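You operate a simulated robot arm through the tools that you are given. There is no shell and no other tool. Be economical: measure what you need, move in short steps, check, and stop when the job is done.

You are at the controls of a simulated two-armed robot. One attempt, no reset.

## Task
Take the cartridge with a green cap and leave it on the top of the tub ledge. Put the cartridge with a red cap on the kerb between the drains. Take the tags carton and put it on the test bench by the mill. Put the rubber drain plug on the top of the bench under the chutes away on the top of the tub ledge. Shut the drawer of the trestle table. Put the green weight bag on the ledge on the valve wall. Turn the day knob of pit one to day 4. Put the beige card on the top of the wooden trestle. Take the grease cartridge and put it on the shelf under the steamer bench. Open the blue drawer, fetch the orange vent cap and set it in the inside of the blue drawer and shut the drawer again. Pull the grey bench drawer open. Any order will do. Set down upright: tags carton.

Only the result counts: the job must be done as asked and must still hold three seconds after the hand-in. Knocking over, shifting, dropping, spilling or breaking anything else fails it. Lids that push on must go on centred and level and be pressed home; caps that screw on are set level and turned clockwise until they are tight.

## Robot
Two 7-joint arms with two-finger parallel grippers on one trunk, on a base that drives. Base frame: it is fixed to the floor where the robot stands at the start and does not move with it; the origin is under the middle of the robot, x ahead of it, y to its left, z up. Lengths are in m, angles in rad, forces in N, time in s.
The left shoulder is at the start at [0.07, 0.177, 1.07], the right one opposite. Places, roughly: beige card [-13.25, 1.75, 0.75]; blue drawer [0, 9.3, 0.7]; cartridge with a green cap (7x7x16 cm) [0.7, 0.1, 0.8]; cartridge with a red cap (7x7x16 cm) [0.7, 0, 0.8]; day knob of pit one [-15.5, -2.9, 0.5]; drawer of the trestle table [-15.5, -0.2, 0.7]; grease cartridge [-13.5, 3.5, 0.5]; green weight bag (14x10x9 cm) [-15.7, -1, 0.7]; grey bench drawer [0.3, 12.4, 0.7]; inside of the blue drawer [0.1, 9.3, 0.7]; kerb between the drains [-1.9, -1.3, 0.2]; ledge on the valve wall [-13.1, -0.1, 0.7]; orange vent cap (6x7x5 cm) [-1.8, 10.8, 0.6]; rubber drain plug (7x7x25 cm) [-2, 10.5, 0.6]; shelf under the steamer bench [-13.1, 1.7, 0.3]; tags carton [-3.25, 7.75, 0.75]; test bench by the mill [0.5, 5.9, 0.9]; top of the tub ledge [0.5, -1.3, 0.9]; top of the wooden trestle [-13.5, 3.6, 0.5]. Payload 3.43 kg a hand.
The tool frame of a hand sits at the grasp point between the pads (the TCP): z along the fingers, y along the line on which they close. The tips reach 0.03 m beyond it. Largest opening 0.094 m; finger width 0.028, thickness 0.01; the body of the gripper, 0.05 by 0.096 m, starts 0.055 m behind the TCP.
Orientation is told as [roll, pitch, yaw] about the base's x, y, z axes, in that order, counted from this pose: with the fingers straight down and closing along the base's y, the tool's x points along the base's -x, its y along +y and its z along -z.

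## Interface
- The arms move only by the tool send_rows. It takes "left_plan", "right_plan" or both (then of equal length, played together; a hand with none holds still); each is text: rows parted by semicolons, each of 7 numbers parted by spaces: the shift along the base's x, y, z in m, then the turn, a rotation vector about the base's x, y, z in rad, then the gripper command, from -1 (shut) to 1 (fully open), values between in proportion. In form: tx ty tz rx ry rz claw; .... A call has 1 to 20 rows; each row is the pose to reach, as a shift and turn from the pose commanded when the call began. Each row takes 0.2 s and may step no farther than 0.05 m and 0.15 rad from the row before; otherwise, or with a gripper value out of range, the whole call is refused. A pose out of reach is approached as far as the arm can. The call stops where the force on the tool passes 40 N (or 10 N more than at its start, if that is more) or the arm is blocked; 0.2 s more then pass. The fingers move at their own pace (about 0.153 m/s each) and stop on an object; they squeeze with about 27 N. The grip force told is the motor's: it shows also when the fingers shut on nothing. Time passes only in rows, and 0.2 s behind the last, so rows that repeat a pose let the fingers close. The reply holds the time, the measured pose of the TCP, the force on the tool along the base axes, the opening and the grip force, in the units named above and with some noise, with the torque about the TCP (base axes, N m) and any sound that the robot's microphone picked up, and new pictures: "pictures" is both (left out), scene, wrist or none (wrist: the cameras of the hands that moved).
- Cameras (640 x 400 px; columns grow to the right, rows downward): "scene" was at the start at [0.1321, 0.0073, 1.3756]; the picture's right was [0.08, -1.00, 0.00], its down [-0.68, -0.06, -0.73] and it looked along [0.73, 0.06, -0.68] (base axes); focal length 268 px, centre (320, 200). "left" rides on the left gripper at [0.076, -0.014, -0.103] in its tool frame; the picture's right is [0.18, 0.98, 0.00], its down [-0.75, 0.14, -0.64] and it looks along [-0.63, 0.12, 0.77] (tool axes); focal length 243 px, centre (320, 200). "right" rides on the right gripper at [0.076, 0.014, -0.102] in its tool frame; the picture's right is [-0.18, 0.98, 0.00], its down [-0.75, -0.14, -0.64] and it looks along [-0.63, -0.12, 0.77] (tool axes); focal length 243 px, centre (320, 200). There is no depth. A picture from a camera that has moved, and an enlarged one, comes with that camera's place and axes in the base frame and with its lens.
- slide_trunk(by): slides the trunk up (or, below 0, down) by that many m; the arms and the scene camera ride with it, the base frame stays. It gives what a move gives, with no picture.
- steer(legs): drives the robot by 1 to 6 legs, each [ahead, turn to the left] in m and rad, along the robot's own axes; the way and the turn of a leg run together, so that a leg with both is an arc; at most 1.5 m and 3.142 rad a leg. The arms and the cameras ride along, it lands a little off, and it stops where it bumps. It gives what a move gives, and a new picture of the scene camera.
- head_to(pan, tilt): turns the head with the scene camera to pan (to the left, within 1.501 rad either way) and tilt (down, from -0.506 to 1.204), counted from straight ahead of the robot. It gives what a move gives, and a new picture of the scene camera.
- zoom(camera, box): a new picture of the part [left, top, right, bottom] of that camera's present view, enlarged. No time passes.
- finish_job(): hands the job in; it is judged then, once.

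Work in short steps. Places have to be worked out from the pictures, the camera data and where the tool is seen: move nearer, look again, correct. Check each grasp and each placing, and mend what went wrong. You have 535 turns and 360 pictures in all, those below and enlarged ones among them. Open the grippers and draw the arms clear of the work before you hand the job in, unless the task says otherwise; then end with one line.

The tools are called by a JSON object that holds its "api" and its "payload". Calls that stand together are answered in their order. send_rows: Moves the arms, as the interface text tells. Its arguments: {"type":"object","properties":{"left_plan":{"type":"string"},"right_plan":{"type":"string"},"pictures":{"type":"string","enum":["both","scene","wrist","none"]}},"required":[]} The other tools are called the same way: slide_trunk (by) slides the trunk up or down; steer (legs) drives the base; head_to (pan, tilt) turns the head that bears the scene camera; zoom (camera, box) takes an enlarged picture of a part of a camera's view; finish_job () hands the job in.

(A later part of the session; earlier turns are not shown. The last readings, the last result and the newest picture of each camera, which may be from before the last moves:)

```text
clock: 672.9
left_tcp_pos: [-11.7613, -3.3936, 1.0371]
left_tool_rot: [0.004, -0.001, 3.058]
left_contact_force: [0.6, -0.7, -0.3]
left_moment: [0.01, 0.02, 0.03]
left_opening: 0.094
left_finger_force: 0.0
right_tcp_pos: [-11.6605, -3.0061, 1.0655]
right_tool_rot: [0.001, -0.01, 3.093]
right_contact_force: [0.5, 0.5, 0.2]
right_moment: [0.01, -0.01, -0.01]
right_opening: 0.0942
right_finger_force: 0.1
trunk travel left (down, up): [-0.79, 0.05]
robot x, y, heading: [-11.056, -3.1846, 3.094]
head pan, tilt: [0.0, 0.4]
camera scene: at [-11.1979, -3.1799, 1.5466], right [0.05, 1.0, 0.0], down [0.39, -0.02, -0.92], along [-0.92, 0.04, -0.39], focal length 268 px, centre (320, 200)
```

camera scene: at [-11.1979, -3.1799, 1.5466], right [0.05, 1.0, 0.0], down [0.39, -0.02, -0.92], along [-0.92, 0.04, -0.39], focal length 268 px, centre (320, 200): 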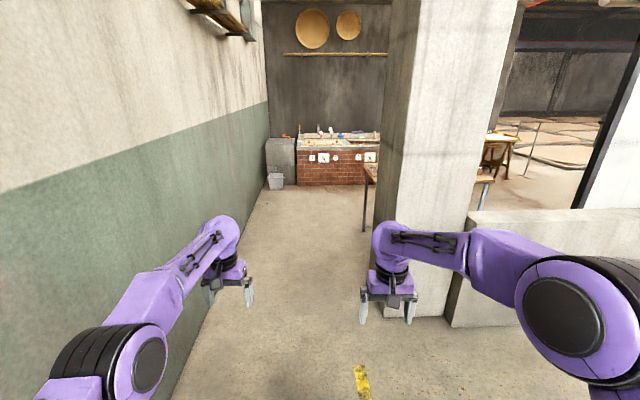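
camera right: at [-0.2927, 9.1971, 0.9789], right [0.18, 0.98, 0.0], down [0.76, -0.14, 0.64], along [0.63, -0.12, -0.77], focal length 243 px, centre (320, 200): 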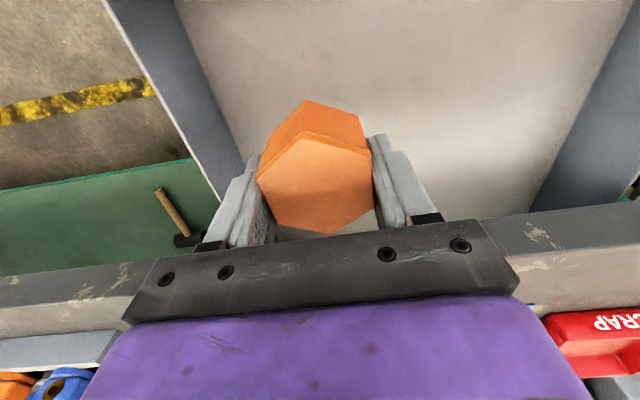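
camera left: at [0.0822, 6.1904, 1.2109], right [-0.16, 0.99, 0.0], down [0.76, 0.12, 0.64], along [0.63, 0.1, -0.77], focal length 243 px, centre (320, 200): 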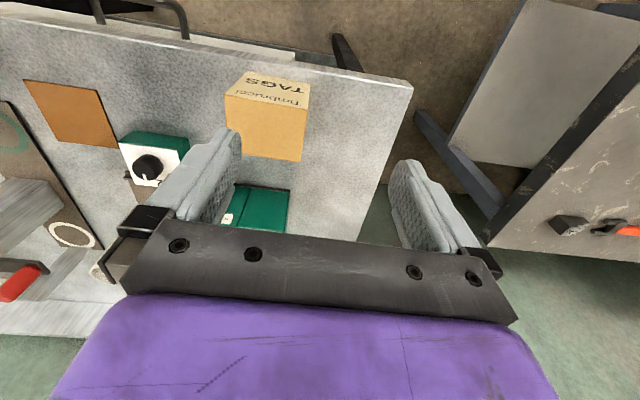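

Gap is y −3.98…−2.67. Straighten the right arm too, then drive through at y≈−3.3.

{"api": "send_rows", "payload": {"right_plan": "-0.04 0 -0.01 0 0 0 1; -0.08 0 -0.02 0 0 0 1; -0.095 0 -0.03 0 0 0 1", "pictures": "none"}}

{"api": "steer", "payload": {"legs": [[0, 0.13], [1.5, 0], [0, -0.08], [0.75, 0]]}}

```text
clock: 673.7
left_tcp_pos: [-11.7584, -3.3929, 1.0387]
left_tool_rot: [0.004, -0.002, 3.058]
left_contact_force: [0.2, -0.2, 0.3]
left_moment: [-0.02, 0.01, 0.02]
left_opening: 0.0943
left_finger_force: 0.1
right_tcp_pos: [-11.7374, -2.9967, 1.0366]
right_tool_rot: [0.002, -0.01, 3.095]
right_contact_force: [1.2, 0.7, 0.5]
right_moment: [0.0, 0.0, 0.01]
right_opening: 0.0938
right_finger_force: 0.0
right hand out of reach, approached as far as the arm can: row 3
trunk travel left (down, up): [-0.79, 0.05]
robot x, y, heading: [-11.0546, -3.1889, 3.089]
head pan, tilt: [0.0, 0.4]
```

```text
clock: 686.0
left_tcp_pos: [-14.0203, -3.5358, 1.0365]
left_tool_rot: [0.004, -0.001, 3.105]
left_contact_force: [0.9, -0.6, -0.1]
left_moment: [-0.01, 0.0, 0.01]
left_opening: 0.0939
left_finger_force: 0.0
right_tcp_pos: [-14.0171, -3.1373, 1.0355]
right_tool_rot: [-0.001, -0.012, -3.139]
right_contact_force: [-0.2, 0.6, 0.1]
right_moment: [-0.02, -0.02, 0.01]
right_opening: 0.0939
right_finger_force: 0.1
trunk travel left (down, up): [-0.79, 0.05]
robot x, y, heading: [-13.3274, -3.2928, -3.139]
head pan, tilt: [0.0, 0.4]
camera scene: at [-13.4685, -3.2942, 1.5467], right [0.0, 1.0, 0.0], down [0.39, 0.0, -0.92], along [-0.92, 0.0, -0.39], focal length 268 px, centre (320, 200)
```

scene: 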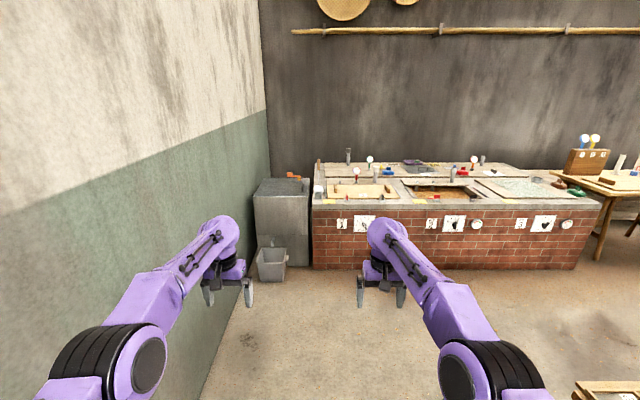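

Through. The brick counter with pit dials is ahead. Look to the right for the rest of the area.

{"api": "head_to", "payload": {"pan": -0.9, "tilt": 0.3}}

{"api": "zoom", "payload": {"camera": "scene", "box": [0, 60, 640, 400]}}

```text
clock: 687.2
left_tcp_pos: [-14.0207, -3.5362, 1.0365]
left_tool_rot: [0.002, 0.0, 3.104]
left_contact_force: [-0.3, -0.4, -0.5]
left_moment: [0.02, -0.01, 0.02]
left_opening: 0.0941
left_finger_force: 0.1
right_tcp_pos: [-14.018, -3.1375, 1.0366]
right_tool_rot: [0.0, -0.01, -3.14]
right_contact_force: [0.3, 0.1, 0.0]
right_moment: [0.01, -0.02, -0.01]
right_opening: 0.0939
right_finger_force: 0.0
trunk travel left (down, up): [-0.79, 0.05]
robot x, y, heading: [-13.3212, -3.2958, -3.143]
head pan, tilt: [-0.901, 0.3]
camera scene: at [-13.4347, -3.2211, 1.5559], right [0.78, 0.62, 0.0], down [0.18, -0.23, -0.96], along [-0.59, 0.75, -0.3], focal length 268 px, centre (320, 200)
```

scene: 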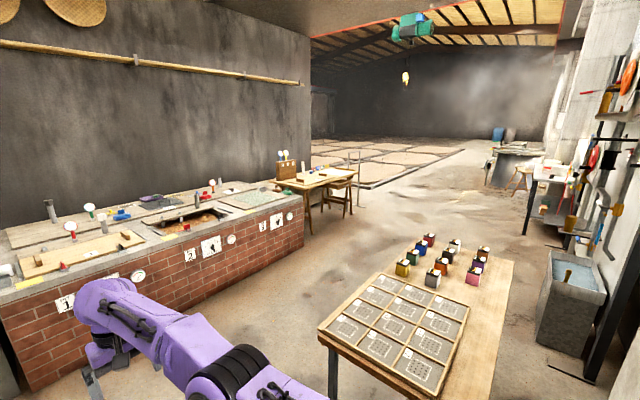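

```text
1.00 times, centred on (320, 230) of scene
camera zoom: at [-13.4347, -3.2211, 1.5559], right [0.78, 0.62, 0.0], down [0.18, -0.23, -0.96], along [-0.59, 0.75, -0.3], focal length 268 px, centre (320, 170)
```

zoom: 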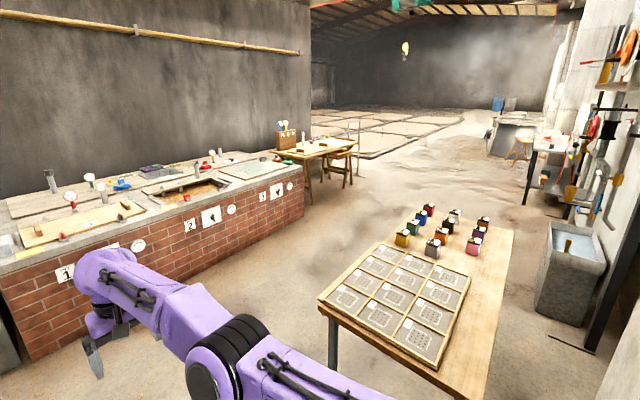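

Layout is clear. First the day knob of pit one on the brick counter at (−15.5, −2.9). Approach and look closely.

{"api": "steer", "payload": {"legs": [[0, -0.2], [0.85, 0], [0, 0.2]]}}

{"api": "head_to", "payload": {"pan": -0.1, "tilt": 0.7}}

{"api": "zoom", "payload": {"camera": "scene", "box": [260, 120, 460, 245]}}

```text
clock: 693.1
left_tcp_pos: [-14.847, -3.3642, 1.0352]
left_tool_rot: [0.003, 0.002, 3.102]
left_contact_force: [-0.3, 0.3, -0.3]
left_moment: [-0.04, 0.02, 0.02]
left_opening: 0.0942
left_finger_force: 0.1
right_tcp_pos: [-14.8437, -2.9682, 1.0364]
right_tool_rot: [0.001, -0.01, 3.139]
right_contact_force: [0.6, -0.4, 0.0]
right_moment: [0.0, 0.0, -0.01]
right_opening: 0.0944
right_finger_force: 0.0
trunk travel left (down, up): [-0.79, 0.05]
robot x, y, heading: [-14.1509, -3.1248, 3.146]
head pan, tilt: [-0.901, 0.3]
camera scene: at [-14.2597, -3.0523, 1.556], right [0.79, 0.62, 0.0], down [0.18, -0.23, -0.96], along [-0.59, 0.75, -0.3], focal length 268 px, centre (320, 200)
```

scene: 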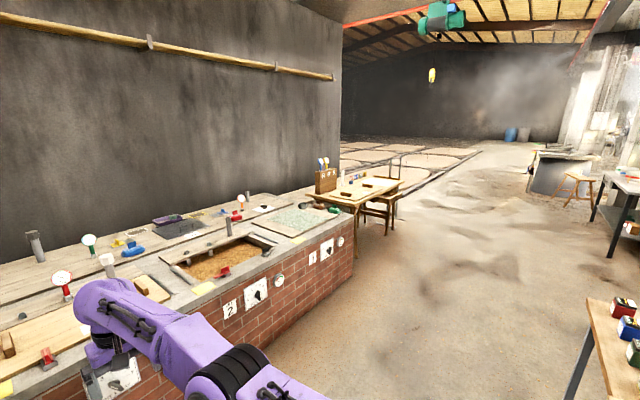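

```text
clock: 694.3
left_tcp_pos: [-14.8453, -3.3649, 1.036]
left_tool_rot: [0.003, 0.0, 3.101]
left_contact_force: [0.0, -0.2, -0.8]
left_moment: [0.02, 0.02, 0.01]
left_opening: 0.0938
left_finger_force: 0.0
right_tcp_pos: [-14.8429, -2.9673, 1.0361]
right_tool_rot: [0.0, -0.009, 3.139]
right_contact_force: [0.2, -0.5, -0.2]
right_moment: [-0.02, 0.01, 0.05]
right_opening: 0.0942
right_finger_force: 0.0
trunk travel left (down, up): [-0.79, 0.05]
robot x, y, heading: [-14.1512, -3.1253, 3.141]
head pan, tilt: [-0.099, 0.7]
camera scene: at [-14.2861, -3.117, 1.5198], right [0.1, 0.99, 0.0], down [0.64, -0.07, -0.77], along [-0.76, 0.08, -0.64], focal length 268 px, centre (320, 200)
```

scene: 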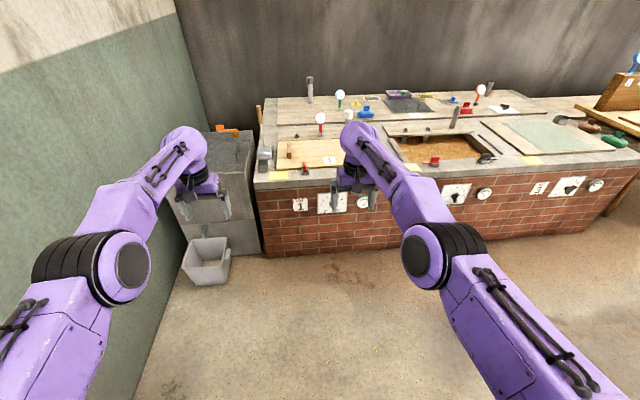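

```text
3.20 times, centred on (360, 182) of scene
camera zoom: at [-14.2861, -3.117, 1.5198], right [0.1, 0.99, 0.0], down [0.64, -0.07, -0.77], along [-0.76, 0.08, -0.64], focal length 856 px, centre (192, 256)
```

zoom: 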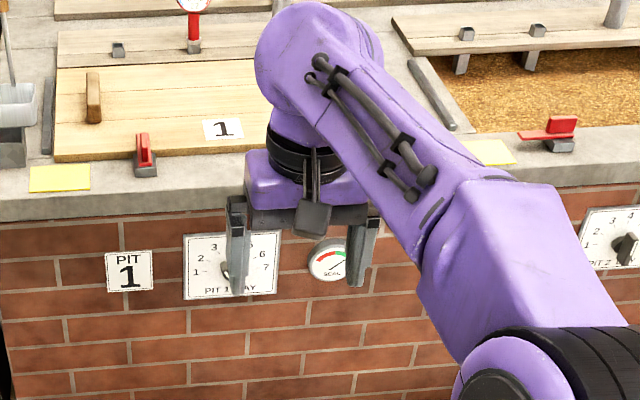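

The dial plate shows days 1–7; my hand hides the knob. Move the right hand aside and zoom.

{"api": "send_rows", "payload": {"right_plan": "0.04 0.02 0 0 0 0 1; 0.08 0.04 0 0 0 0 1; 0.12 0.06 0 0 0 0 1; 0.15 0.1 0 0 0 0 1; 0.18 0.14 0 0 0 0 1", "pictures": "none"}}

{"api": "zoom", "payload": {"camera": "scene", "box": [280, 160, 400, 235]}}

```text
clock: 695.5
left_tcp_pos: [-14.8464, -3.3626, 1.0366]
left_tool_rot: [0.005, 0.0, 3.102]
left_contact_force: [0.2, 0.0, -0.5]
left_moment: [-0.03, -0.04, 0.03]
left_opening: 0.0938
left_finger_force: 0.0
right_tcp_pos: [-14.8449, -2.828, 1.0343]
right_tool_rot: [0.001, -0.008, 3.141]
right_contact_force: [-0.3, -0.6, -0.7]
right_moment: [-0.02, -0.02, 0.0]
right_opening: 0.0939
right_finger_force: 0.0
right hand out of reach, approached as far as the arm can: row 1, 2, 3, 4, 5
trunk travel left (down, up): [-0.79, 0.05]
robot x, y, heading: [-14.1499, -3.1259, 3.145]
head pan, tilt: [-0.099, 0.7]
```

```text
5.33 times, centred on (340, 198) of scene
camera zoom: at [-14.2858, -3.115, 1.5198], right [0.1, 0.99, 0.0], down [0.64, -0.07, -0.76], along [-0.76, 0.08, -0.64], focal length 1427 px, centre (213, 213)
```

zoom: 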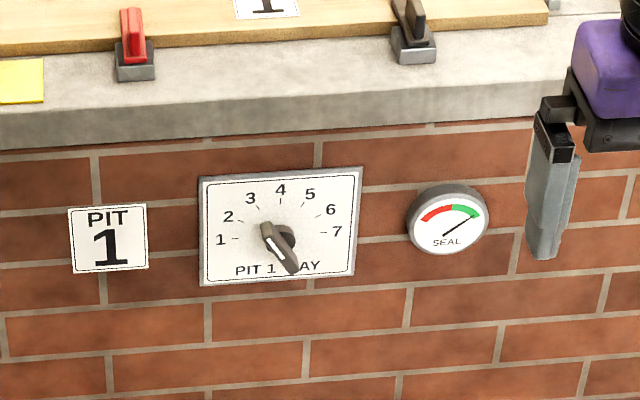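

Plate centre triangulates to (−15.46, −2.915, 0.50). I lower the trunk and point the right hand forward (toward −x) for a closer look.

{"api": "slide_trunk", "payload": {"by": -0.4}}

{"api": "send_rows", "payload": {"right_plan": "0.02 0 0 0 0.15 0 1; 0.04 -0.01 -0.01 0 0.3 0 1; 0.04 -0.02 -0.03 0 0.45 0 1; 0.04 -0.03 -0.05 0 0.6 0 1; 0.04 -0.04 -0.07 0 0.75 0 1; 0.04 -0.05 -0.09 0 0.9 0 1; 0.04 -0.06 -0.11 0 1.05 0 1; 0.04 -0.07 -0.12 0 1.2 0 1; 0.04 -0.08 -0.13 0 1.35 0 1; 0.04 -0.085 -0.14 0 1.5 0 1; 0.04 -0.085 -0.14 0 1.571 0 1", "pictures": "both"}}

```text
clock: 699.3
left_tcp_pos: [-14.8458, -3.3648, 0.6372]
left_tool_rot: [0.005, -0.002, 3.101]
left_contact_force: [-0.8, -0.1, 0.3]
left_moment: [-0.01, -0.01, 0.0]
left_opening: 0.0937
left_finger_force: 0.0
right_tcp_pos: [-14.843, -2.8301, 0.6355]
right_tool_rot: [0.001, -0.008, 3.139]
right_contact_force: [-0.8, 0.4, -0.4]
right_moment: [0.01, 0.01, -0.02]
right_opening: 0.0942
right_finger_force: 0.1
trunk travel left (down, up): [-0.39, 0.45]
robot x, y, heading: [-14.1519, -3.1297, 3.14]
head pan, tilt: [-0.099, 0.7]
```

```text
clock: 701.9
left_tcp_pos: [-14.8446, -3.3653, 0.6359]
left_tool_rot: [0.008, 0.001, 3.104]
left_contact_force: [1.1, -0.8, 0.0]
left_moment: [0.06, 0.0, 0.01]
left_opening: 0.0939
left_finger_force: 0.0
right_tcp_pos: [-14.8788, -2.9884, 0.5607]
right_tool_rot: [2.962, -1.405, 0.304]
right_contact_force: [-0.7, -0.4, -0.5]
right_moment: [-0.03, -0.01, -0.03]
right_opening: 0.0941
right_finger_force: 0.1
right hand out of reach, approached as far as the arm can: row 1, 2, 3, 4, 5, 6, 7, 8, 9, 10
trunk travel left (down, up): [-0.39, 0.45]
robot x, y, heading: [-14.152, -3.1244, 3.139]
head pan, tilt: [-0.099, 0.7]
stopped in row 11 (right hand): the arm was blocked; the commanded pose is now the measured one
camera scene: at [-14.2855, -3.1157, 1.1198], right [0.1, 0.99, 0.0], down [0.64, -0.07, -0.76], along [-0.76, 0.08, -0.64], focal length 268 px, centre (320, 200)
camera right: at [-14.7897, -2.9937, 0.4704], right [0.15, -0.97, 0.21], down [0.73, 0.25, 0.64], along [-0.67, 0.06, 0.74], focal length 243 px, centre (320, 200)
```

scene: 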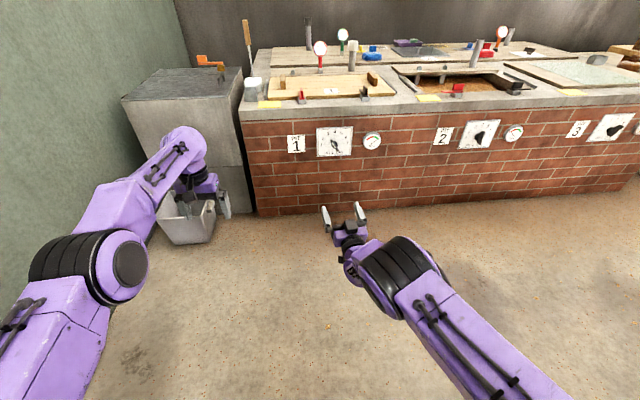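
right: 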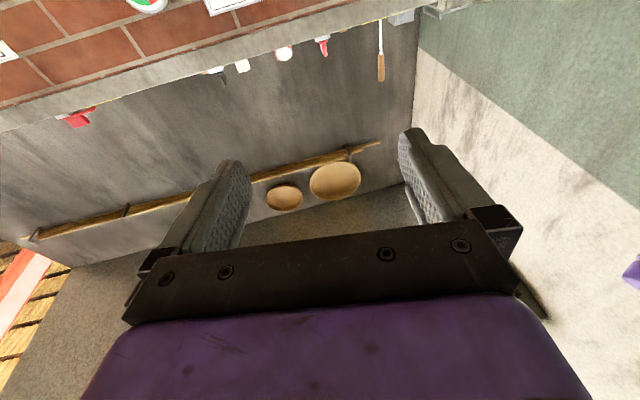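

The hand over-rotated slightly. I correct the orientation to point straight at the panel, level with the knob.

{"api": "send_rows", "payload": {"right_plan": "0.03 0.02 -0.02 0.01 -0.05 -0.04 1; 0.06 0.04 -0.04 0.02 -0.1 -0.08 1; 0.08 0.06 -0.06 0.027 -0.16 -0.12 1; 0.08 0.076 -0.068 0.027 -0.16 -0.12 1", "pictures": "wrist"}}

```text
clock: 702.9
left_tcp_pos: [-14.8459, -3.3647, 0.6356]
left_tool_rot: [0.004, 0.0, 3.104]
left_contact_force: [-0.6, 0.0, 0.0]
left_moment: [0.01, 0.02, 0.02]
left_opening: 0.0941
left_finger_force: 0.0
right_tcp_pos: [-14.7979, -2.9116, 0.4923]
right_tool_rot: [1.478, -1.562, 1.66]
right_contact_force: [0.6, -0.3, -0.4]
right_moment: [-0.01, -0.01, 0.01]
right_opening: 0.0939
right_finger_force: 0.0
trunk travel left (down, up): [-0.39, 0.45]
robot x, y, heading: [-14.149, -3.1278, 3.136]
head pan, tilt: [-0.099, 0.7]
camera right: at [-14.6969, -2.9269, 0.4176], right [0.0, -0.98, 0.19], down [0.64, 0.15, 0.75], along [-0.77, 0.13, 0.63], focal length 243 px, centre (320, 200)
```

right: 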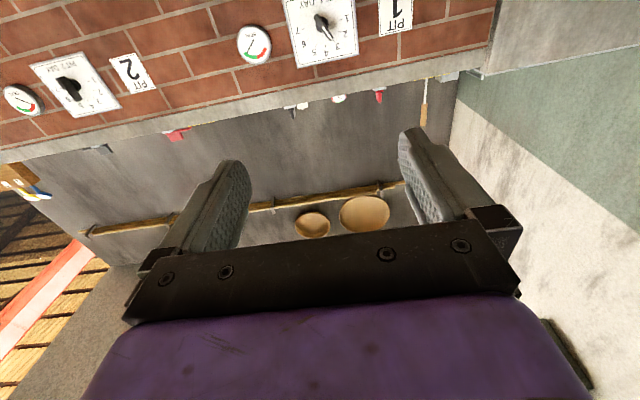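

Zoom on the dial from the wrist camera.

{"api": "zoom", "payload": {"camera": "right", "box": [270, 0, 380, 70]}}

```text
5.71 times, centred on (325, 35) of right
camera zoom: at [-14.6969, -2.9269, 0.4176], right [0.0, -0.98, 0.19], down [0.64, 0.15, 0.75], along [-0.77, 0.13, 0.63], focal length 1386 px, centre (291, 1143)
```

zoom: 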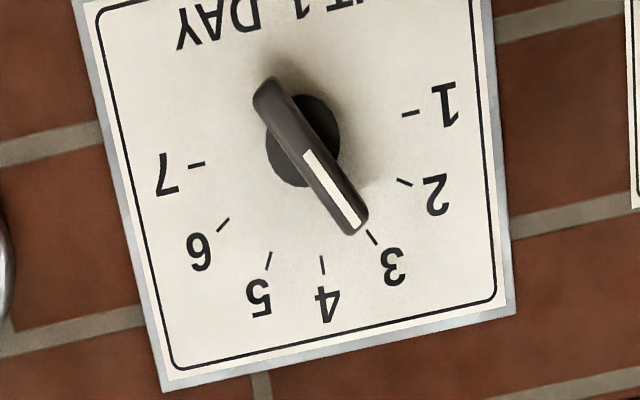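

The pointer is at day 3; it must turn ~30° clockwise to 4. Knob centre ≈(−15.47, −2.918, 0.474). I raise the left hand clear, roll the right gripper +0.52 to match the bar, and drive 0.48 closer.

{"api": "send_rows", "payload": {"left_plan": "0.03 0.01 0.04 0 0 0 1; 0.06 0.02 0.08 0 0 0 1; 0.09 0.03 0.12 0 0 0 1; 0.12 0.04 0.16 0 0 0 1; 0.15 0.05 0.2 0 0 0 1; 0.17 0.06 0.24 0 0 0 1", "right_plan": "0 0 -0.004 0.1 0 0 0.6; 0 -0.002 -0.008 0.2 0 0 0.3; 0 -0.004 -0.012 0.3 0 0 0.1; 0 -0.006 -0.016 0.4 0 0 0.06; 0 -0.006 -0.018 0.5 0 0 0.06; 0 -0.006 -0.018 0.52 0 0 0.06", "pictures": "none"}}

{"api": "steer", "payload": {"legs": [[0.48, 0]]}}

{"api": "send_rows", "payload": {"right_plan": "0 0 0 0 0 0 0.06", "pictures": "wrist"}}

```text
refused: row 1 steps farther than a row can; nothing moved
```

```text
clock: 705.7
left_tcp_pos: [-15.3197, -3.3683, 0.6359]
left_tool_rot: [0.005, 0.002, 3.107]
left_contact_force: [-0.8, -0.7, -0.3]
left_moment: [-0.01, 0.0, 0.0]
left_opening: 0.0941
left_finger_force: 0.1
right_tcp_pos: [-15.2764, -2.9154, 0.4932]
right_tool_rot: [1.501, -1.56, 1.643]
right_contact_force: [0.4, 0.5, -0.1]
right_moment: [0.03, 0.02, 0.0]
right_opening: 0.0936
right_finger_force: 0.0
trunk travel left (down, up): [-0.39, 0.45]
robot x, y, heading: [-14.6285, -3.1308, -3.142]
head pan, tilt: [-0.099, 0.7]
camera scene: at [-14.7621, -3.118, 1.1197], right [0.1, 1.0, 0.0], down [0.64, -0.06, -0.76], along [-0.76, 0.07, -0.64], focal length 268 px, centre (320, 200)
```

scene: 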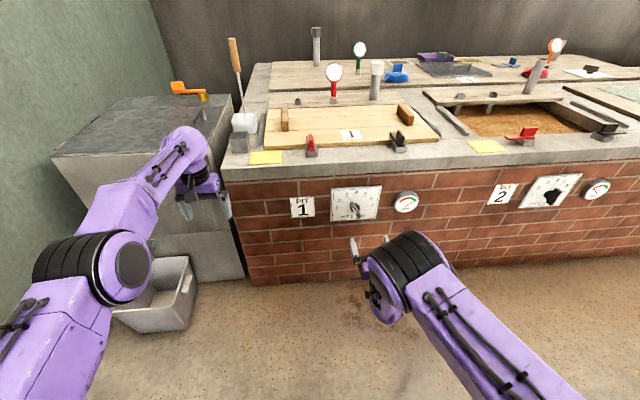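

```text
clock: 706.1
left_tcp_pos: [-15.3226, -3.368, 0.6364]
left_tool_rot: [0.006, 0.002, 3.106]
left_contact_force: [1.1, -0.4, -0.3]
left_moment: [-0.02, 0.03, -0.01]
left_opening: 0.0939
left_finger_force: 0.0
right_tcp_pos: [-15.275, -2.9154, 0.492]
right_tool_rot: [1.518, -1.56, 1.626]
right_contact_force: [-0.2, 0.5, -0.6]
right_moment: [0.0, 0.01, 0.03]
right_opening: 0.0498
right_finger_force: 0.0
trunk travel left (down, up): [-0.39, 0.45]
robot x, y, heading: [-14.6304, -3.1297, -3.14]
head pan, tilt: [-0.099, 0.7]
camera right: at [-15.1739, -2.9295, 0.4178], right [0.0, -0.98, 0.19], down [0.64, 0.15, 0.75], along [-0.77, 0.12, 0.63], focal length 243 px, centre (320, 200)
```

right: 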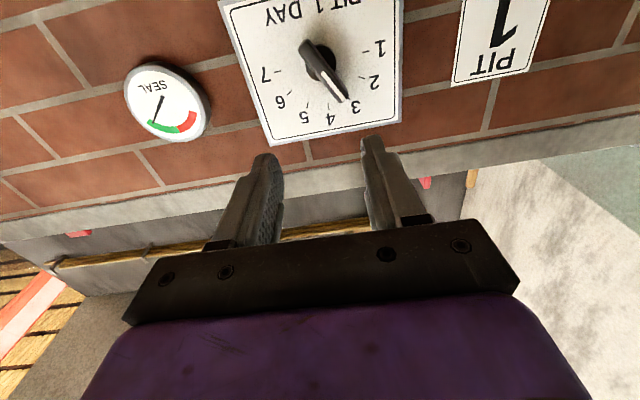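

Knob confirmed at (−15.475, −2.920, 0.476). Roll the gripper to match the bar and align.

{"api": "send_rows", "payload": {"right_plan": "0 -0.001 -0.004 0.13 0 0 0.06; 0 -0.002 -0.008 0.26 0 0 0.06; 0 -0.004 -0.012 0.39 0 0 0.06; 0 -0.005 -0.016 0.52 0 0 0.06; -0.03 -0.005 -0.016 0.52 0 0 0.06; -0.07 -0.005 -0.016 0.52 0 0 0.06", "pictures": "wrist"}}

```text
clock: 707.5
left_tcp_pos: [-15.3206, -3.3682, 0.6353]
left_tool_rot: [0.006, 0.002, 3.106]
left_contact_force: [-0.4, 0.7, -0.9]
left_moment: [-0.02, 0.02, -0.01]
left_opening: 0.094
left_finger_force: 0.2
right_tcp_pos: [-15.3452, -2.919, 0.4768]
right_tool_rot: [-1.567, -1.061, -1.571]
right_contact_force: [0.8, 0.2, 0.0]
right_moment: [0.02, -0.02, 0.01]
right_opening: 0.0496
right_finger_force: 0.1
trunk travel left (down, up): [-0.39, 0.45]
robot x, y, heading: [-14.6286, -3.1275, -3.138]
head pan, tilt: [-0.099, 0.7]
camera right: at [-15.2444, -2.893, 0.4048], right [0.0, -0.95, -0.32], down [0.64, -0.24, 0.73], along [-0.77, -0.21, 0.61], focal length 243 px, centre (320, 200)
```

right: 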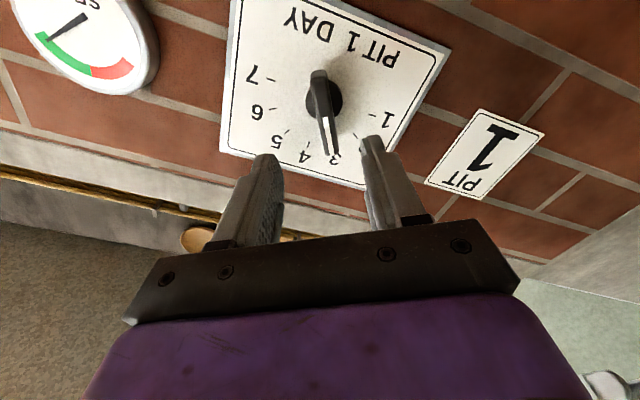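

Aligned with the bar. Advance to straddle it and close.

{"api": "send_rows", "payload": {"right_plan": "-0.04 -0.003 -0.003 0 0 0 0.06; -0.07 -0.003 -0.003 0 0 0 0.06; -0.085 -0.003 -0.003 0 0 0 0.06; -0.093 -0.003 -0.003 0 0 0 0.06", "pictures": "wrist"}}

```text
clock: 708.5
left_tcp_pos: [-15.321, -3.3677, 0.6364]
left_tool_rot: [0.004, 0.001, 3.106]
left_contact_force: [0.0, 0.3, -0.1]
left_moment: [-0.02, 0.0, -0.02]
left_opening: 0.0942
left_finger_force: 0.1
right_tcp_pos: [-15.4155, -2.9213, 0.4752]
right_tool_rot: [-1.567, -1.061, -1.575]
right_contact_force: [0.0, 0.2, -0.7]
right_moment: [-0.02, -0.03, 0.01]
right_opening: 0.0499
right_finger_force: 0.0
right hand out of reach, approached as far as the arm can: row 3, 4
trunk travel left (down, up): [-0.39, 0.45]
robot x, y, heading: [-14.6303, -3.1238, -3.144]
head pan, tilt: [-0.099, 0.7]
camera right: at [-15.3133, -2.8968, 0.4029], right [0.0, -0.95, -0.32], down [0.64, -0.24, 0.73], along [-0.77, -0.21, 0.61], focal length 243 px, centre (320, 200)
```

right: 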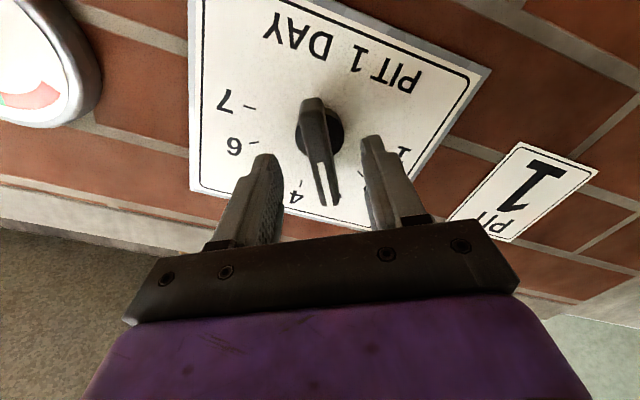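

Arm at its limit. Pull the left hand back first, then creep the base forward 0.06.

{"api": "send_rows", "payload": {"left_plan": "0.04 0 0.01 0 0 0 1; 0.08 0 0.02 0 0 0 1; 0.12 0 0.04 0 0 0 1; 0.16 0 0.06 0 0 0 1", "pictures": "none"}}

{"api": "steer", "payload": {"legs": [[0.06, 0]]}}

```text
clock: 709.5
left_tcp_pos: [-15.1591, -3.3682, 0.6972]
left_tool_rot: [0.005, -0.002, 3.106]
left_contact_force: [0.4, 0.6, -0.3]
left_moment: [-0.02, 0.02, -0.02]
left_opening: 0.094
left_finger_force: 0.1
right_tcp_pos: [-15.4157, -2.922, 0.476]
right_tool_rot: [-1.572, -1.064, -1.569]
right_contact_force: [0.1, -0.4, -0.5]
right_moment: [0.04, -0.04, -0.06]
right_opening: 0.0499
right_finger_force: 0.1
trunk travel left (down, up): [-0.39, 0.45]
robot x, y, heading: [-14.6277, -3.1268, -3.141]
head pan, tilt: [-0.099, 0.7]
```

```text
clock: 710.5
left_tcp_pos: [-15.1994, -3.366, 0.6961]
left_tool_rot: [0.005, -0.001, 3.104]
left_contact_force: [0.1, -0.3, 0.0]
left_moment: [0.0, 0.0, -0.04]
left_opening: 0.0939
left_finger_force: 0.0
right_tcp_pos: [-15.4494, -2.9223, 0.4725]
right_tool_rot: [-1.58, -1.069, -1.563]
right_contact_force: [14.1, -0.8, 8.3]
right_moment: [-0.07, -0.11, 0.32]
right_opening: 0.0481
right_finger_force: 0.1
trunk travel left (down, up): [-0.39, 0.45]
robot x, y, heading: [-14.667, -3.1241, 3.137]
head pan, tilt: [-0.099, 0.7]
stopped in leg 1: the force on the tool passed its limit (the readings are from after the stop); the commanded pose is now the measured one
camera scene: at [-14.7989, -3.1176, 1.12], right [0.1, 0.99, 0.0], down [0.64, -0.07, -0.77], along [-0.76, 0.08, -0.64], focal length 268 px, centre (320, 200)
```

scene: 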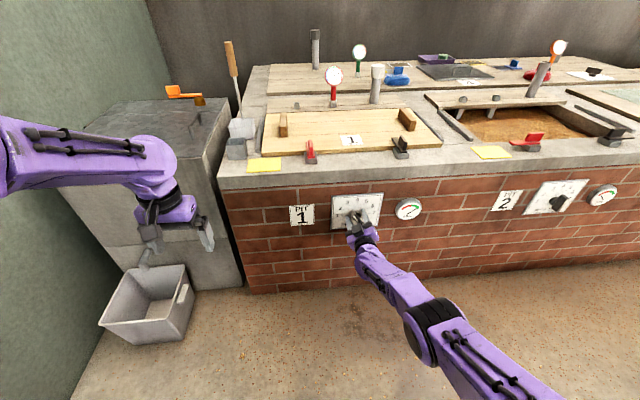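

Tips touched the plate. Back off 5 mm and close on the bar.

{"api": "send_rows", "payload": {"right_plan": "0.005 0 0.002 0 0 0 0.06; 0.006 0 0.002 0 0 0 -1; 0.006 0 0.002 0 0 0 -1; 0.006 0 0.002 0 0 0 -1", "pictures": "wrist"}}

```text
clock: 711.5
left_tcp_pos: [-15.2016, -3.366, 0.6941]
left_tool_rot: [0.004, 0.007, 3.103]
left_contact_force: [0.0, -0.1, -0.4]
left_moment: [-0.02, -0.01, 0.02]
left_opening: 0.0939
left_finger_force: 0.1
right_tcp_pos: [-15.4466, -2.9203, 0.4716]
right_tool_rot: [-1.575, -1.069, -1.568]
right_contact_force: [-22.9, 8.0, 1.9]
right_moment: [0.04, -0.51, -0.05]
right_opening: 0.0335
right_finger_force: 44.8
trunk travel left (down, up): [-0.39, 0.45]
robot x, y, heading: [-14.6684, -3.1269, 3.139]
head pan, tilt: [-0.099, 0.7]
camera right: at [-15.3448, -2.8965, 0.3996], right [0.0, -0.95, -0.31], down [0.64, -0.24, 0.73], along [-0.77, -0.2, 0.61], focal length 243 px, centre (320, 200)
```

right: 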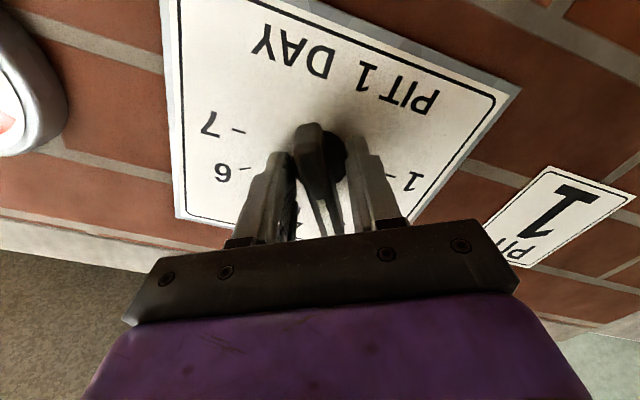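

It caught the round hub (0.0335). Open, back off 15 mm and grip only the bar.

{"api": "send_rows", "payload": {"right_plan": "0 0 0 0 0 0 0.06; 0 0 0 0 0 0 0.06; 0.015 0 0.003 0 0 0 0.06; 0.015 0 0.003 0 0 0 -1; 0.015 0 0.003 0 0 0 -1; 0.015 0 0.003 0 0 0 -1", "pictures": "wrist"}}

```text
clock: 712.9
left_tcp_pos: [-15.201, -3.3673, 0.6946]
left_tool_rot: [0.005, 0.003, 3.103]
left_contact_force: [-0.1, -0.1, 0.0]
left_moment: [-0.04, 0.02, -0.02]
left_opening: 0.0941
left_finger_force: 0.2
right_tcp_pos: [-15.4302, -2.9238, 0.4759]
right_tool_rot: [-1.571, -1.065, -1.568]
right_contact_force: [1.0, -1.8, 2.7]
right_moment: [0.01, -0.06, 0.12]
right_opening: 0.0137
right_finger_force: 45.4
trunk travel left (down, up): [-0.39, 0.45]
robot x, y, heading: [-14.6689, -3.1227, 3.143]
head pan, tilt: [-0.099, 0.7]
camera right: at [-15.3277, -2.8982, 0.4032], right [0.0, -0.95, -0.31], down [0.64, -0.24, 0.73], along [-0.77, -0.2, 0.61], focal length 243 px, centre (320, 200)
```

right: 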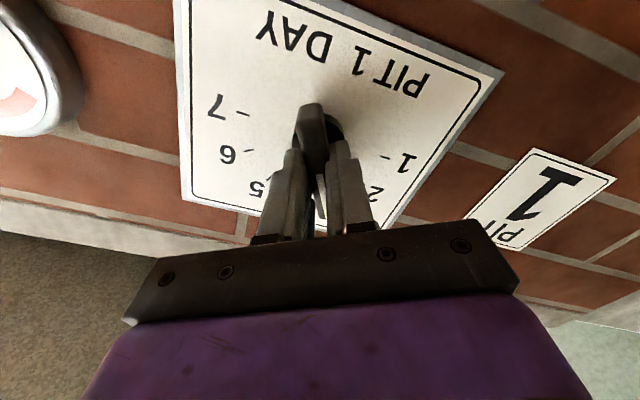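

Bar gripped (0.0137). Rotate −0.524 rad about x (clockwise as seen) to day 4.

{"api": "send_rows", "payload": {"right_plan": "0 0.001 0 -0.12 0 0 -1; 0 0.001 0 -0.24 0 0 -1; 0 0.002 0.001 -0.36 0 0 -1; 0 0.003 0.001 -0.46 0 0 -1; 0 0.003 0.001 -0.524 0 0 -1; 0 0.003 0.001 -0.524 0 0 -1", "pictures": "wrist"}}

```text
clock: 714.3
left_tcp_pos: [-15.1996, -3.368, 0.6959]
left_tool_rot: [0.004, 0.003, 3.103]
left_contact_force: [-1.1, 0.2, -0.1]
left_moment: [0.0, 0.05, -0.01]
left_opening: 0.094
left_finger_force: 0.0
right_tcp_pos: [-15.4295, -2.9202, 0.4768]
right_tool_rot: [1.602, -1.55, 1.54]
right_contact_force: [6.8, -8.6, 1.9]
right_moment: [-0.05, 0.09, 0.2]
right_opening: 0.0139
right_finger_force: 45.1
trunk travel left (down, up): [-0.39, 0.45]
robot x, y, heading: [-14.6635, -3.1294, 3.138]
head pan, tilt: [-0.099, 0.7]
camera right: at [-15.3276, -2.9356, 0.4017], right [0.0, -0.98, 0.2], down [0.64, 0.16, 0.75], along [-0.77, 0.13, 0.63], focal length 243 px, centre (320, 200)
```

right: 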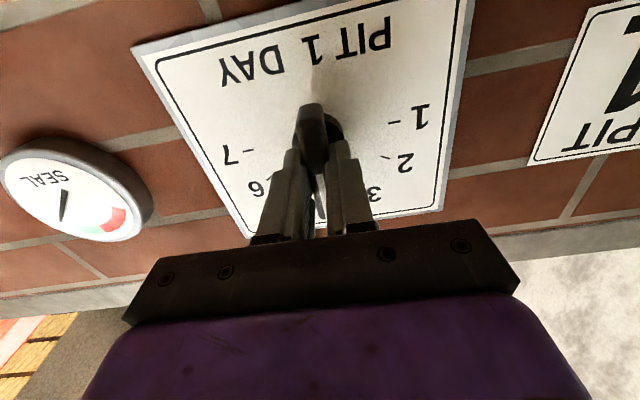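

Release and back off to check the pointer.

{"api": "send_rows", "payload": {"right_plan": "0 0 0 0 0 0 -0.5; 0 0 0 0 0 0 0.1; 0 0 0 0 0 0 0.1; 0.04 0 0 0 0 0 0.1; 0.08 0 0 0 0 0 0.1; 0.12 0 0 0 0 0 0.1", "pictures": "none"}}

{"api": "zoom", "payload": {"camera": "right", "box": [220, 0, 420, 125]}}

```text
clock: 715.7
left_tcp_pos: [-15.2, -3.3669, 0.6957]
left_tool_rot: [0.003, 0.004, 3.103]
left_contact_force: [0.5, -0.6, 0.2]
left_moment: [0.01, 0.04, 0.01]
left_opening: 0.094
left_finger_force: 0.0
right_tcp_pos: [-15.3088, -2.9194, 0.4782]
right_tool_rot: [1.648, -1.551, 1.492]
right_contact_force: [0.2, 1.1, 0.2]
right_moment: [0.01, 0.0, 0.0]
right_opening: 0.0518
right_finger_force: 0.1
trunk travel left (down, up): [-0.39, 0.45]
robot x, y, heading: [-14.6661, -3.1271, 3.135]
head pan, tilt: [-0.099, 0.7]
```

```text
3.20 times, centred on (320, 62) of right
camera zoom: at [-15.2076, -2.9353, 0.4029], right [0.0, -0.98, 0.2], down [0.64, 0.16, 0.75], along [-0.77, 0.13, 0.63], focal length 776 px, centre (320, 640)
```

zoom: 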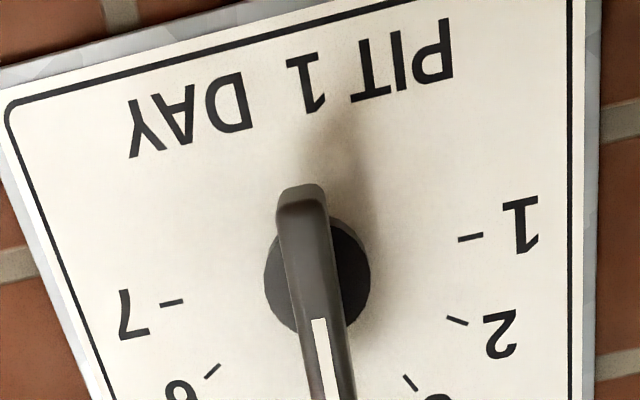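

{"api": "zoom", "payload": {"camera": "right", "box": [240, 40, 400, 140]}}

```text
4.00 times, centred on (320, 90) of right
camera zoom: at [-15.2076, -2.9353, 0.4029], right [0.0, -0.98, 0.2], down [0.64, 0.16, 0.75], along [-0.77, 0.13, 0.63], focal length 970 px, centre (320, 640)
```

zoom: 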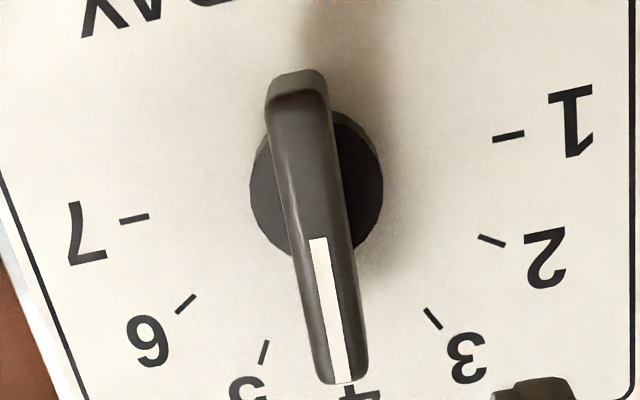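

Day 4 set. Next: the trestle-table drawer and the green bag. Back off and look north-west.

{"api": "steer", "payload": {"legs": [[-0.5, 0], [0, -0.9]]}}

{"api": "head_to", "payload": {"pan": 0.1, "tilt": 0.4}}

```text
clock: 720.9
left_tcp_pos: [-14.6902, -2.8683, 0.6946]
left_tool_rot: [0.006, 0.003, 2.226]
left_contact_force: [-0.8, -0.7, -0.7]
left_moment: [-0.01, 0.04, 0.0]
left_opening: 0.0943
left_finger_force: 0.0
right_tcp_pos: [-14.4166, -2.4981, 0.4771]
right_tool_rot: [1.597, -1.551, 0.669]
right_contact_force: [0.2, -0.9, 0.6]
right_moment: [0.01, -0.01, 0.0]
right_opening: 0.0515
right_finger_force: 0.0
trunk travel left (down, up): [-0.39, 0.45]
robot x, y, heading: [-14.1646, -3.1267, 2.26]
head pan, tilt: [-0.099, 0.7]
camera scene: at [-14.2448, -3.0161, 1.1197], right [0.83, 0.56, 0.0], down [0.36, -0.54, -0.76], along [-0.43, 0.63, -0.64], focal length 268 px, centre (320, 200)
```

scene: 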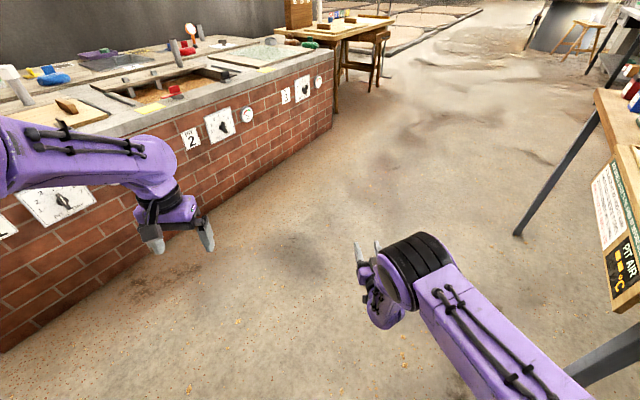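

```text
clock: 721.7
left_tcp_pos: [-14.6905, -2.8678, 0.6952]
left_tool_rot: [0.004, 0.004, 2.225]
left_contact_force: [0.7, -0.5, 0.3]
left_moment: [0.01, -0.02, 0.03]
left_opening: 0.0941
left_finger_force: 0.1
right_tcp_pos: [-14.4166, -2.4982, 0.477]
right_tool_rot: [1.596, -1.55, 0.668]
right_contact_force: [-0.7, 0.0, -1.3]
right_moment: [0.01, 0.01, -0.02]
right_opening: 0.0516
right_finger_force: 0.1
trunk travel left (down, up): [-0.39, 0.45]
robot x, y, heading: [-14.1673, -3.1284, 2.26]
head pan, tilt: [0.099, 0.4]
camera scene: at [-14.2634, -3.0216, 1.1465], right [0.7, 0.71, 0.0], down [0.28, -0.27, -0.92], along [-0.65, 0.65, -0.39], focal length 268 px, centre (320, 200)
```

scene: 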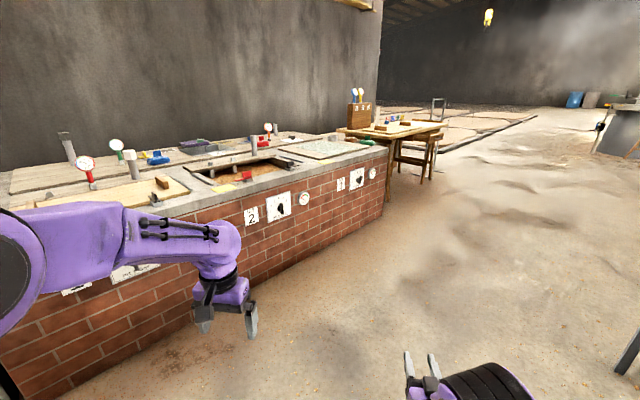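

Raise the trunk and drive north to face the green bag at the end of the counter.

{"api": "slide_trunk", "payload": {"by": 0.4}}

{"api": "steer", "payload": {"legs": [[0, -0.437], [1.5, 0], [0.65, 0], [0, 1.318]]}}

{"api": "head_to", "payload": {"pan": -0.2, "tilt": 0.6}}

```text
clock: 725.5
left_tcp_pos: [-14.6905, -2.8681, 1.0958]
left_tool_rot: [0.006, 0.003, 2.225]
left_contact_force: [0.5, -0.2, 0.2]
left_moment: [-0.02, -0.03, 0.03]
left_opening: 0.0938
left_finger_force: 0.1
right_tcp_pos: [-14.4158, -2.4983, 0.8772]
right_tool_rot: [1.595, -1.547, 0.669]
right_contact_force: [0.0, 0.8, 0.4]
right_moment: [0.01, 0.03, 0.0]
right_opening: 0.0517
right_finger_force: 0.1
trunk travel left (down, up): [-0.79, 0.05]
robot x, y, heading: [-14.1654, -3.1246, 2.264]
head pan, tilt: [0.099, 0.4]
```

```text
clock: 740.6
left_tcp_pos: [-15.2504, -1.3189, 1.0947]
left_tool_rot: [0.007, 0.002, 3.11]
left_contact_force: [0.0, 0.2, 0.1]
left_moment: [0.01, -0.03, 0.0]
left_opening: 0.0942
left_finger_force: 0.1
right_tcp_pos: [-15.3637, -0.872, 0.8758]
right_tool_rot: [1.594, -1.55, 1.555]
right_contact_force: [0.4, 1.1, 0.4]
right_moment: [-0.01, 0.0, 0.0]
right_opening: 0.0519
right_finger_force: 0.1
trunk travel left (down, up): [-0.79, 0.05]
robot x, y, heading: [-14.7191, -1.0751, -3.138]
head pan, tilt: [0.099, 0.4]
camera scene: at [-14.8618, -1.085, 1.5466], right [-0.1, 0.99, 0.0], down [0.39, 0.04, -0.92], along [-0.92, -0.1, -0.39], focal length 268 px, centre (320, 200)
```

scene: 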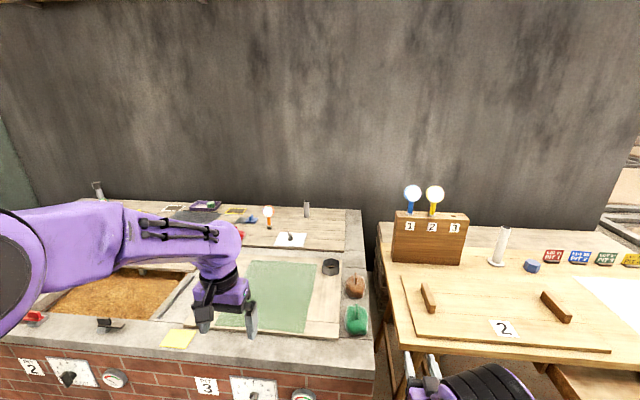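

```text
clock: 741.4
left_tcp_pos: [-15.2507, -1.3201, 1.0948]
left_tool_rot: [0.005, 0.005, 3.11]
left_contact_force: [0.5, 0.0, 1.0]
left_moment: [-0.03, -0.01, 0.01]
left_opening: 0.0941
left_finger_force: 0.1
right_tcp_pos: [-15.362, -0.8723, 0.8776]
right_tool_rot: [1.589, -1.549, 1.559]
right_contact_force: [-0.2, -0.1, 0.4]
right_moment: [-0.01, -0.01, 0.01]
right_opening: 0.0518
right_finger_force: 0.0
trunk travel left (down, up): [-0.79, 0.05]
robot x, y, heading: [-14.7157, -1.0766, -3.135]
head pan, tilt: [-0.201, 0.6]
camera scene: at [-14.8564, -1.0586, 1.5284], right [0.19, 0.98, 0.0], down [0.55, -0.11, -0.83], along [-0.81, 0.16, -0.56], focal length 268 px, centre (320, 200)
```

scene: 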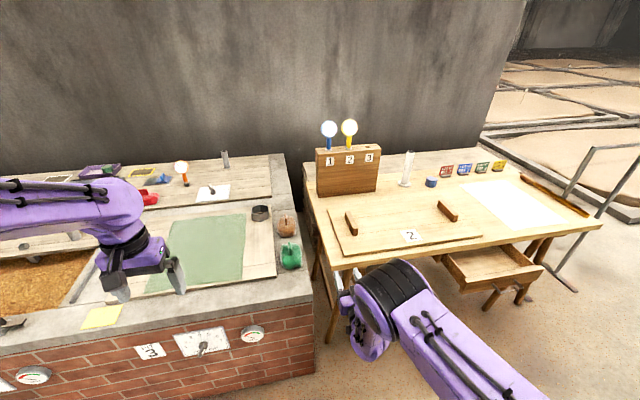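

Green bag at ≈(−15.66, −1.03); the trestle table's open drawer is on the right. Pull the right hand up/back and drive 0.3 closer, then look with the left wrist.

{"api": "send_rows", "payload": {"right_plan": "0.03 0 0.03 0 0 0 0.1; 0.06 0 0.06 0 0 0 0.1; 0.09 0 0.09 0 0 0 0.1; 0.12 0 0.12 0 0 0 0.1; 0.15 0.02 0.15 0 0 0 0.1; 0.17 0.02 0.18 0 0 0 0.1", "pictures": "none"}}

{"api": "steer", "payload": {"legs": [[0.3, 0]]}}

```text
clock: 743.0
left_tcp_pos: [-15.2509, -1.3196, 1.0949]
left_tool_rot: [0.003, 0.004, 3.111]
left_contact_force: [0.5, -0.4, -1.1]
left_moment: [0.03, -0.01, 0.0]
left_opening: 0.0939
left_finger_force: 0.1
right_tcp_pos: [-15.187, -0.8418, 1.0365]
right_tool_rot: [0.593, -1.499, 2.519]
right_contact_force: [0.2, -0.9, 0.3]
right_moment: [0.02, -0.06, 0.01]
right_opening: 0.0519
right_finger_force: 0.0
trunk travel left (down, up): [-0.79, 0.05]
robot x, y, heading: [-14.715, -1.0739, -3.139]
head pan, tilt: [-0.201, 0.6]
stopped in row 6 (right hand): the arm was blocked; the commanded pose is now the measured one
```

```text
clock: 745.0
left_tcp_pos: [-15.555, -1.3212, 1.0958]
left_tool_rot: [0.005, 0.002, 3.111]
left_contact_force: [-0.2, -0.1, 0.3]
left_moment: [0.0, 0.0, -0.01]
left_opening: 0.0937
left_finger_force: 0.0
right_tcp_pos: [-15.4931, -0.8437, 1.036]
right_tool_rot: [0.637, -1.503, 2.473]
right_contact_force: [-0.2, 0.4, 0.3]
right_moment: [-0.02, -0.02, -0.02]
right_opening: 0.0516
right_finger_force: 0.0
trunk travel left (down, up): [-0.79, 0.05]
robot x, y, heading: [-15.0245, -1.0765, -3.131]
head pan, tilt: [-0.201, 0.6]
camera scene: at [-15.1606, -1.0598, 1.5286], right [0.19, 0.98, 0.0], down [0.55, -0.11, -0.83], along [-0.81, 0.16, -0.56], focal length 268 px, centre (320, 200)
```

scene: 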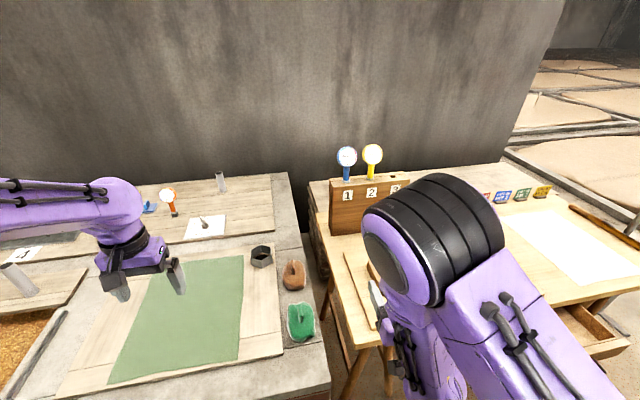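

{"api": "zoom", "payload": {"camera": "scene", "box": [240, 240, 360, 360]}}

```text
3.33 times, centred on (300, 300) of scene
camera zoom: at [-15.1606, -1.0598, 1.5286], right [0.19, 0.98, 0.0], down [0.55, -0.11, -0.83], along [-0.81, 0.16, -0.56], focal length 892 px, centre (387, -133)
```

zoom: 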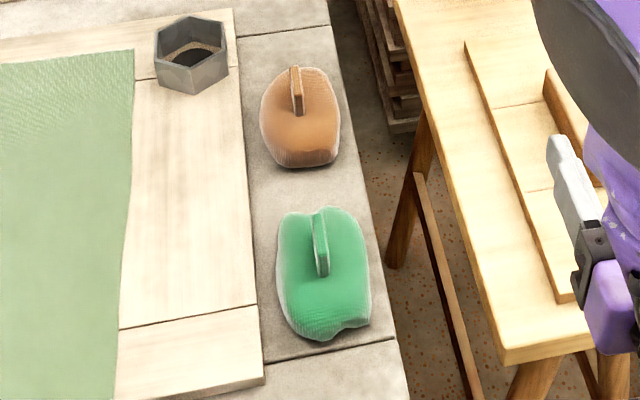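

The bag has an upright tab along x — ideal to grip. Drive 0.06 closer, move the right hand aside, and bring the left hand above the tab.

{"api": "steer", "payload": {"legs": [[0.06, 0]]}}

{"api": "send_rows", "payload": {"left_plan": "0 0.045 -0.01 0 0 0 1; -0.01 0.09 -0.02 0 0 0 1; -0.02 0.135 -0.03 0 0 0.01 1; -0.03 0.18 -0.04 0 0 0.02 1; -0.04 0.22 -0.06 0 0 0.03 1; -0.06 0.26 -0.08 0 0 0.03 1; -0.08 0.295 -0.11 0 0 0.03 1; -0.085 0.3 -0.15 0 0 0.03 1; -0.085 0.3 -0.19 0 0 0.03 1", "right_plan": "0 0.03 0 0 0 0 0.1; 0 0.06 0 0 0 0 0.1; 0 0.08 0 0 0 0 0.1; 0 0.08 0 0 0 0 0.1; 0 0.08 0 0 0 0 0.1; 0 0.08 0 0 0 0 0.1; 0 0.08 0 0 0 0 0.1; 0 0.08 0 0 0 0 0.1; 0 0.08 0 0 0 0 0.1", "pictures": "both"}}

```text
clock: 746.0
left_tcp_pos: [-15.6088, -1.3204, 1.1007]
left_tool_rot: [0.006, -0.005, 3.109]
left_contact_force: [0.6, -0.1, 0.4]
left_moment: [0.04, 0.07, 0.0]
left_opening: 0.094
left_finger_force: 0.0
right_tcp_pos: [-15.5445, -0.8423, 1.0403]
right_tool_rot: [0.72, -1.507, 2.389]
right_contact_force: [0.6, 0.1, 0.9]
right_moment: [-0.05, -0.03, -0.04]
right_opening: 0.0516
right_finger_force: 0.1
trunk travel left (down, up): [-0.79, 0.05]
robot x, y, heading: [-15.0841, -1.0777, -3.136]
head pan, tilt: [-0.201, 0.6]
camera scene: at [-15.2096, -1.0599, 1.5296], right [0.19, 0.98, 0.0], down [0.55, -0.11, -0.83], along [-0.81, 0.16, -0.56], focal length 268 px, centre (320, 200)
```

scene: 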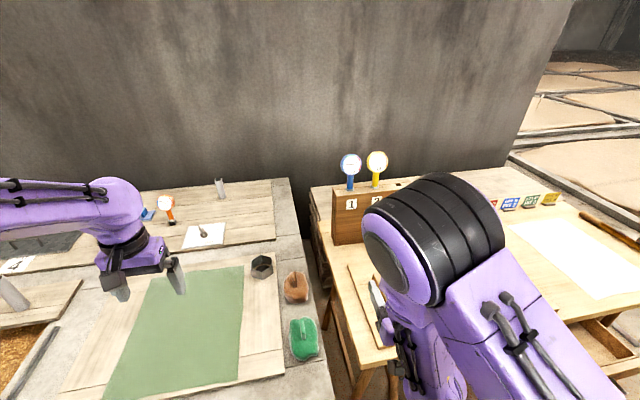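

```text
refused: row 7 steps farther than a row can; nothing moved
```

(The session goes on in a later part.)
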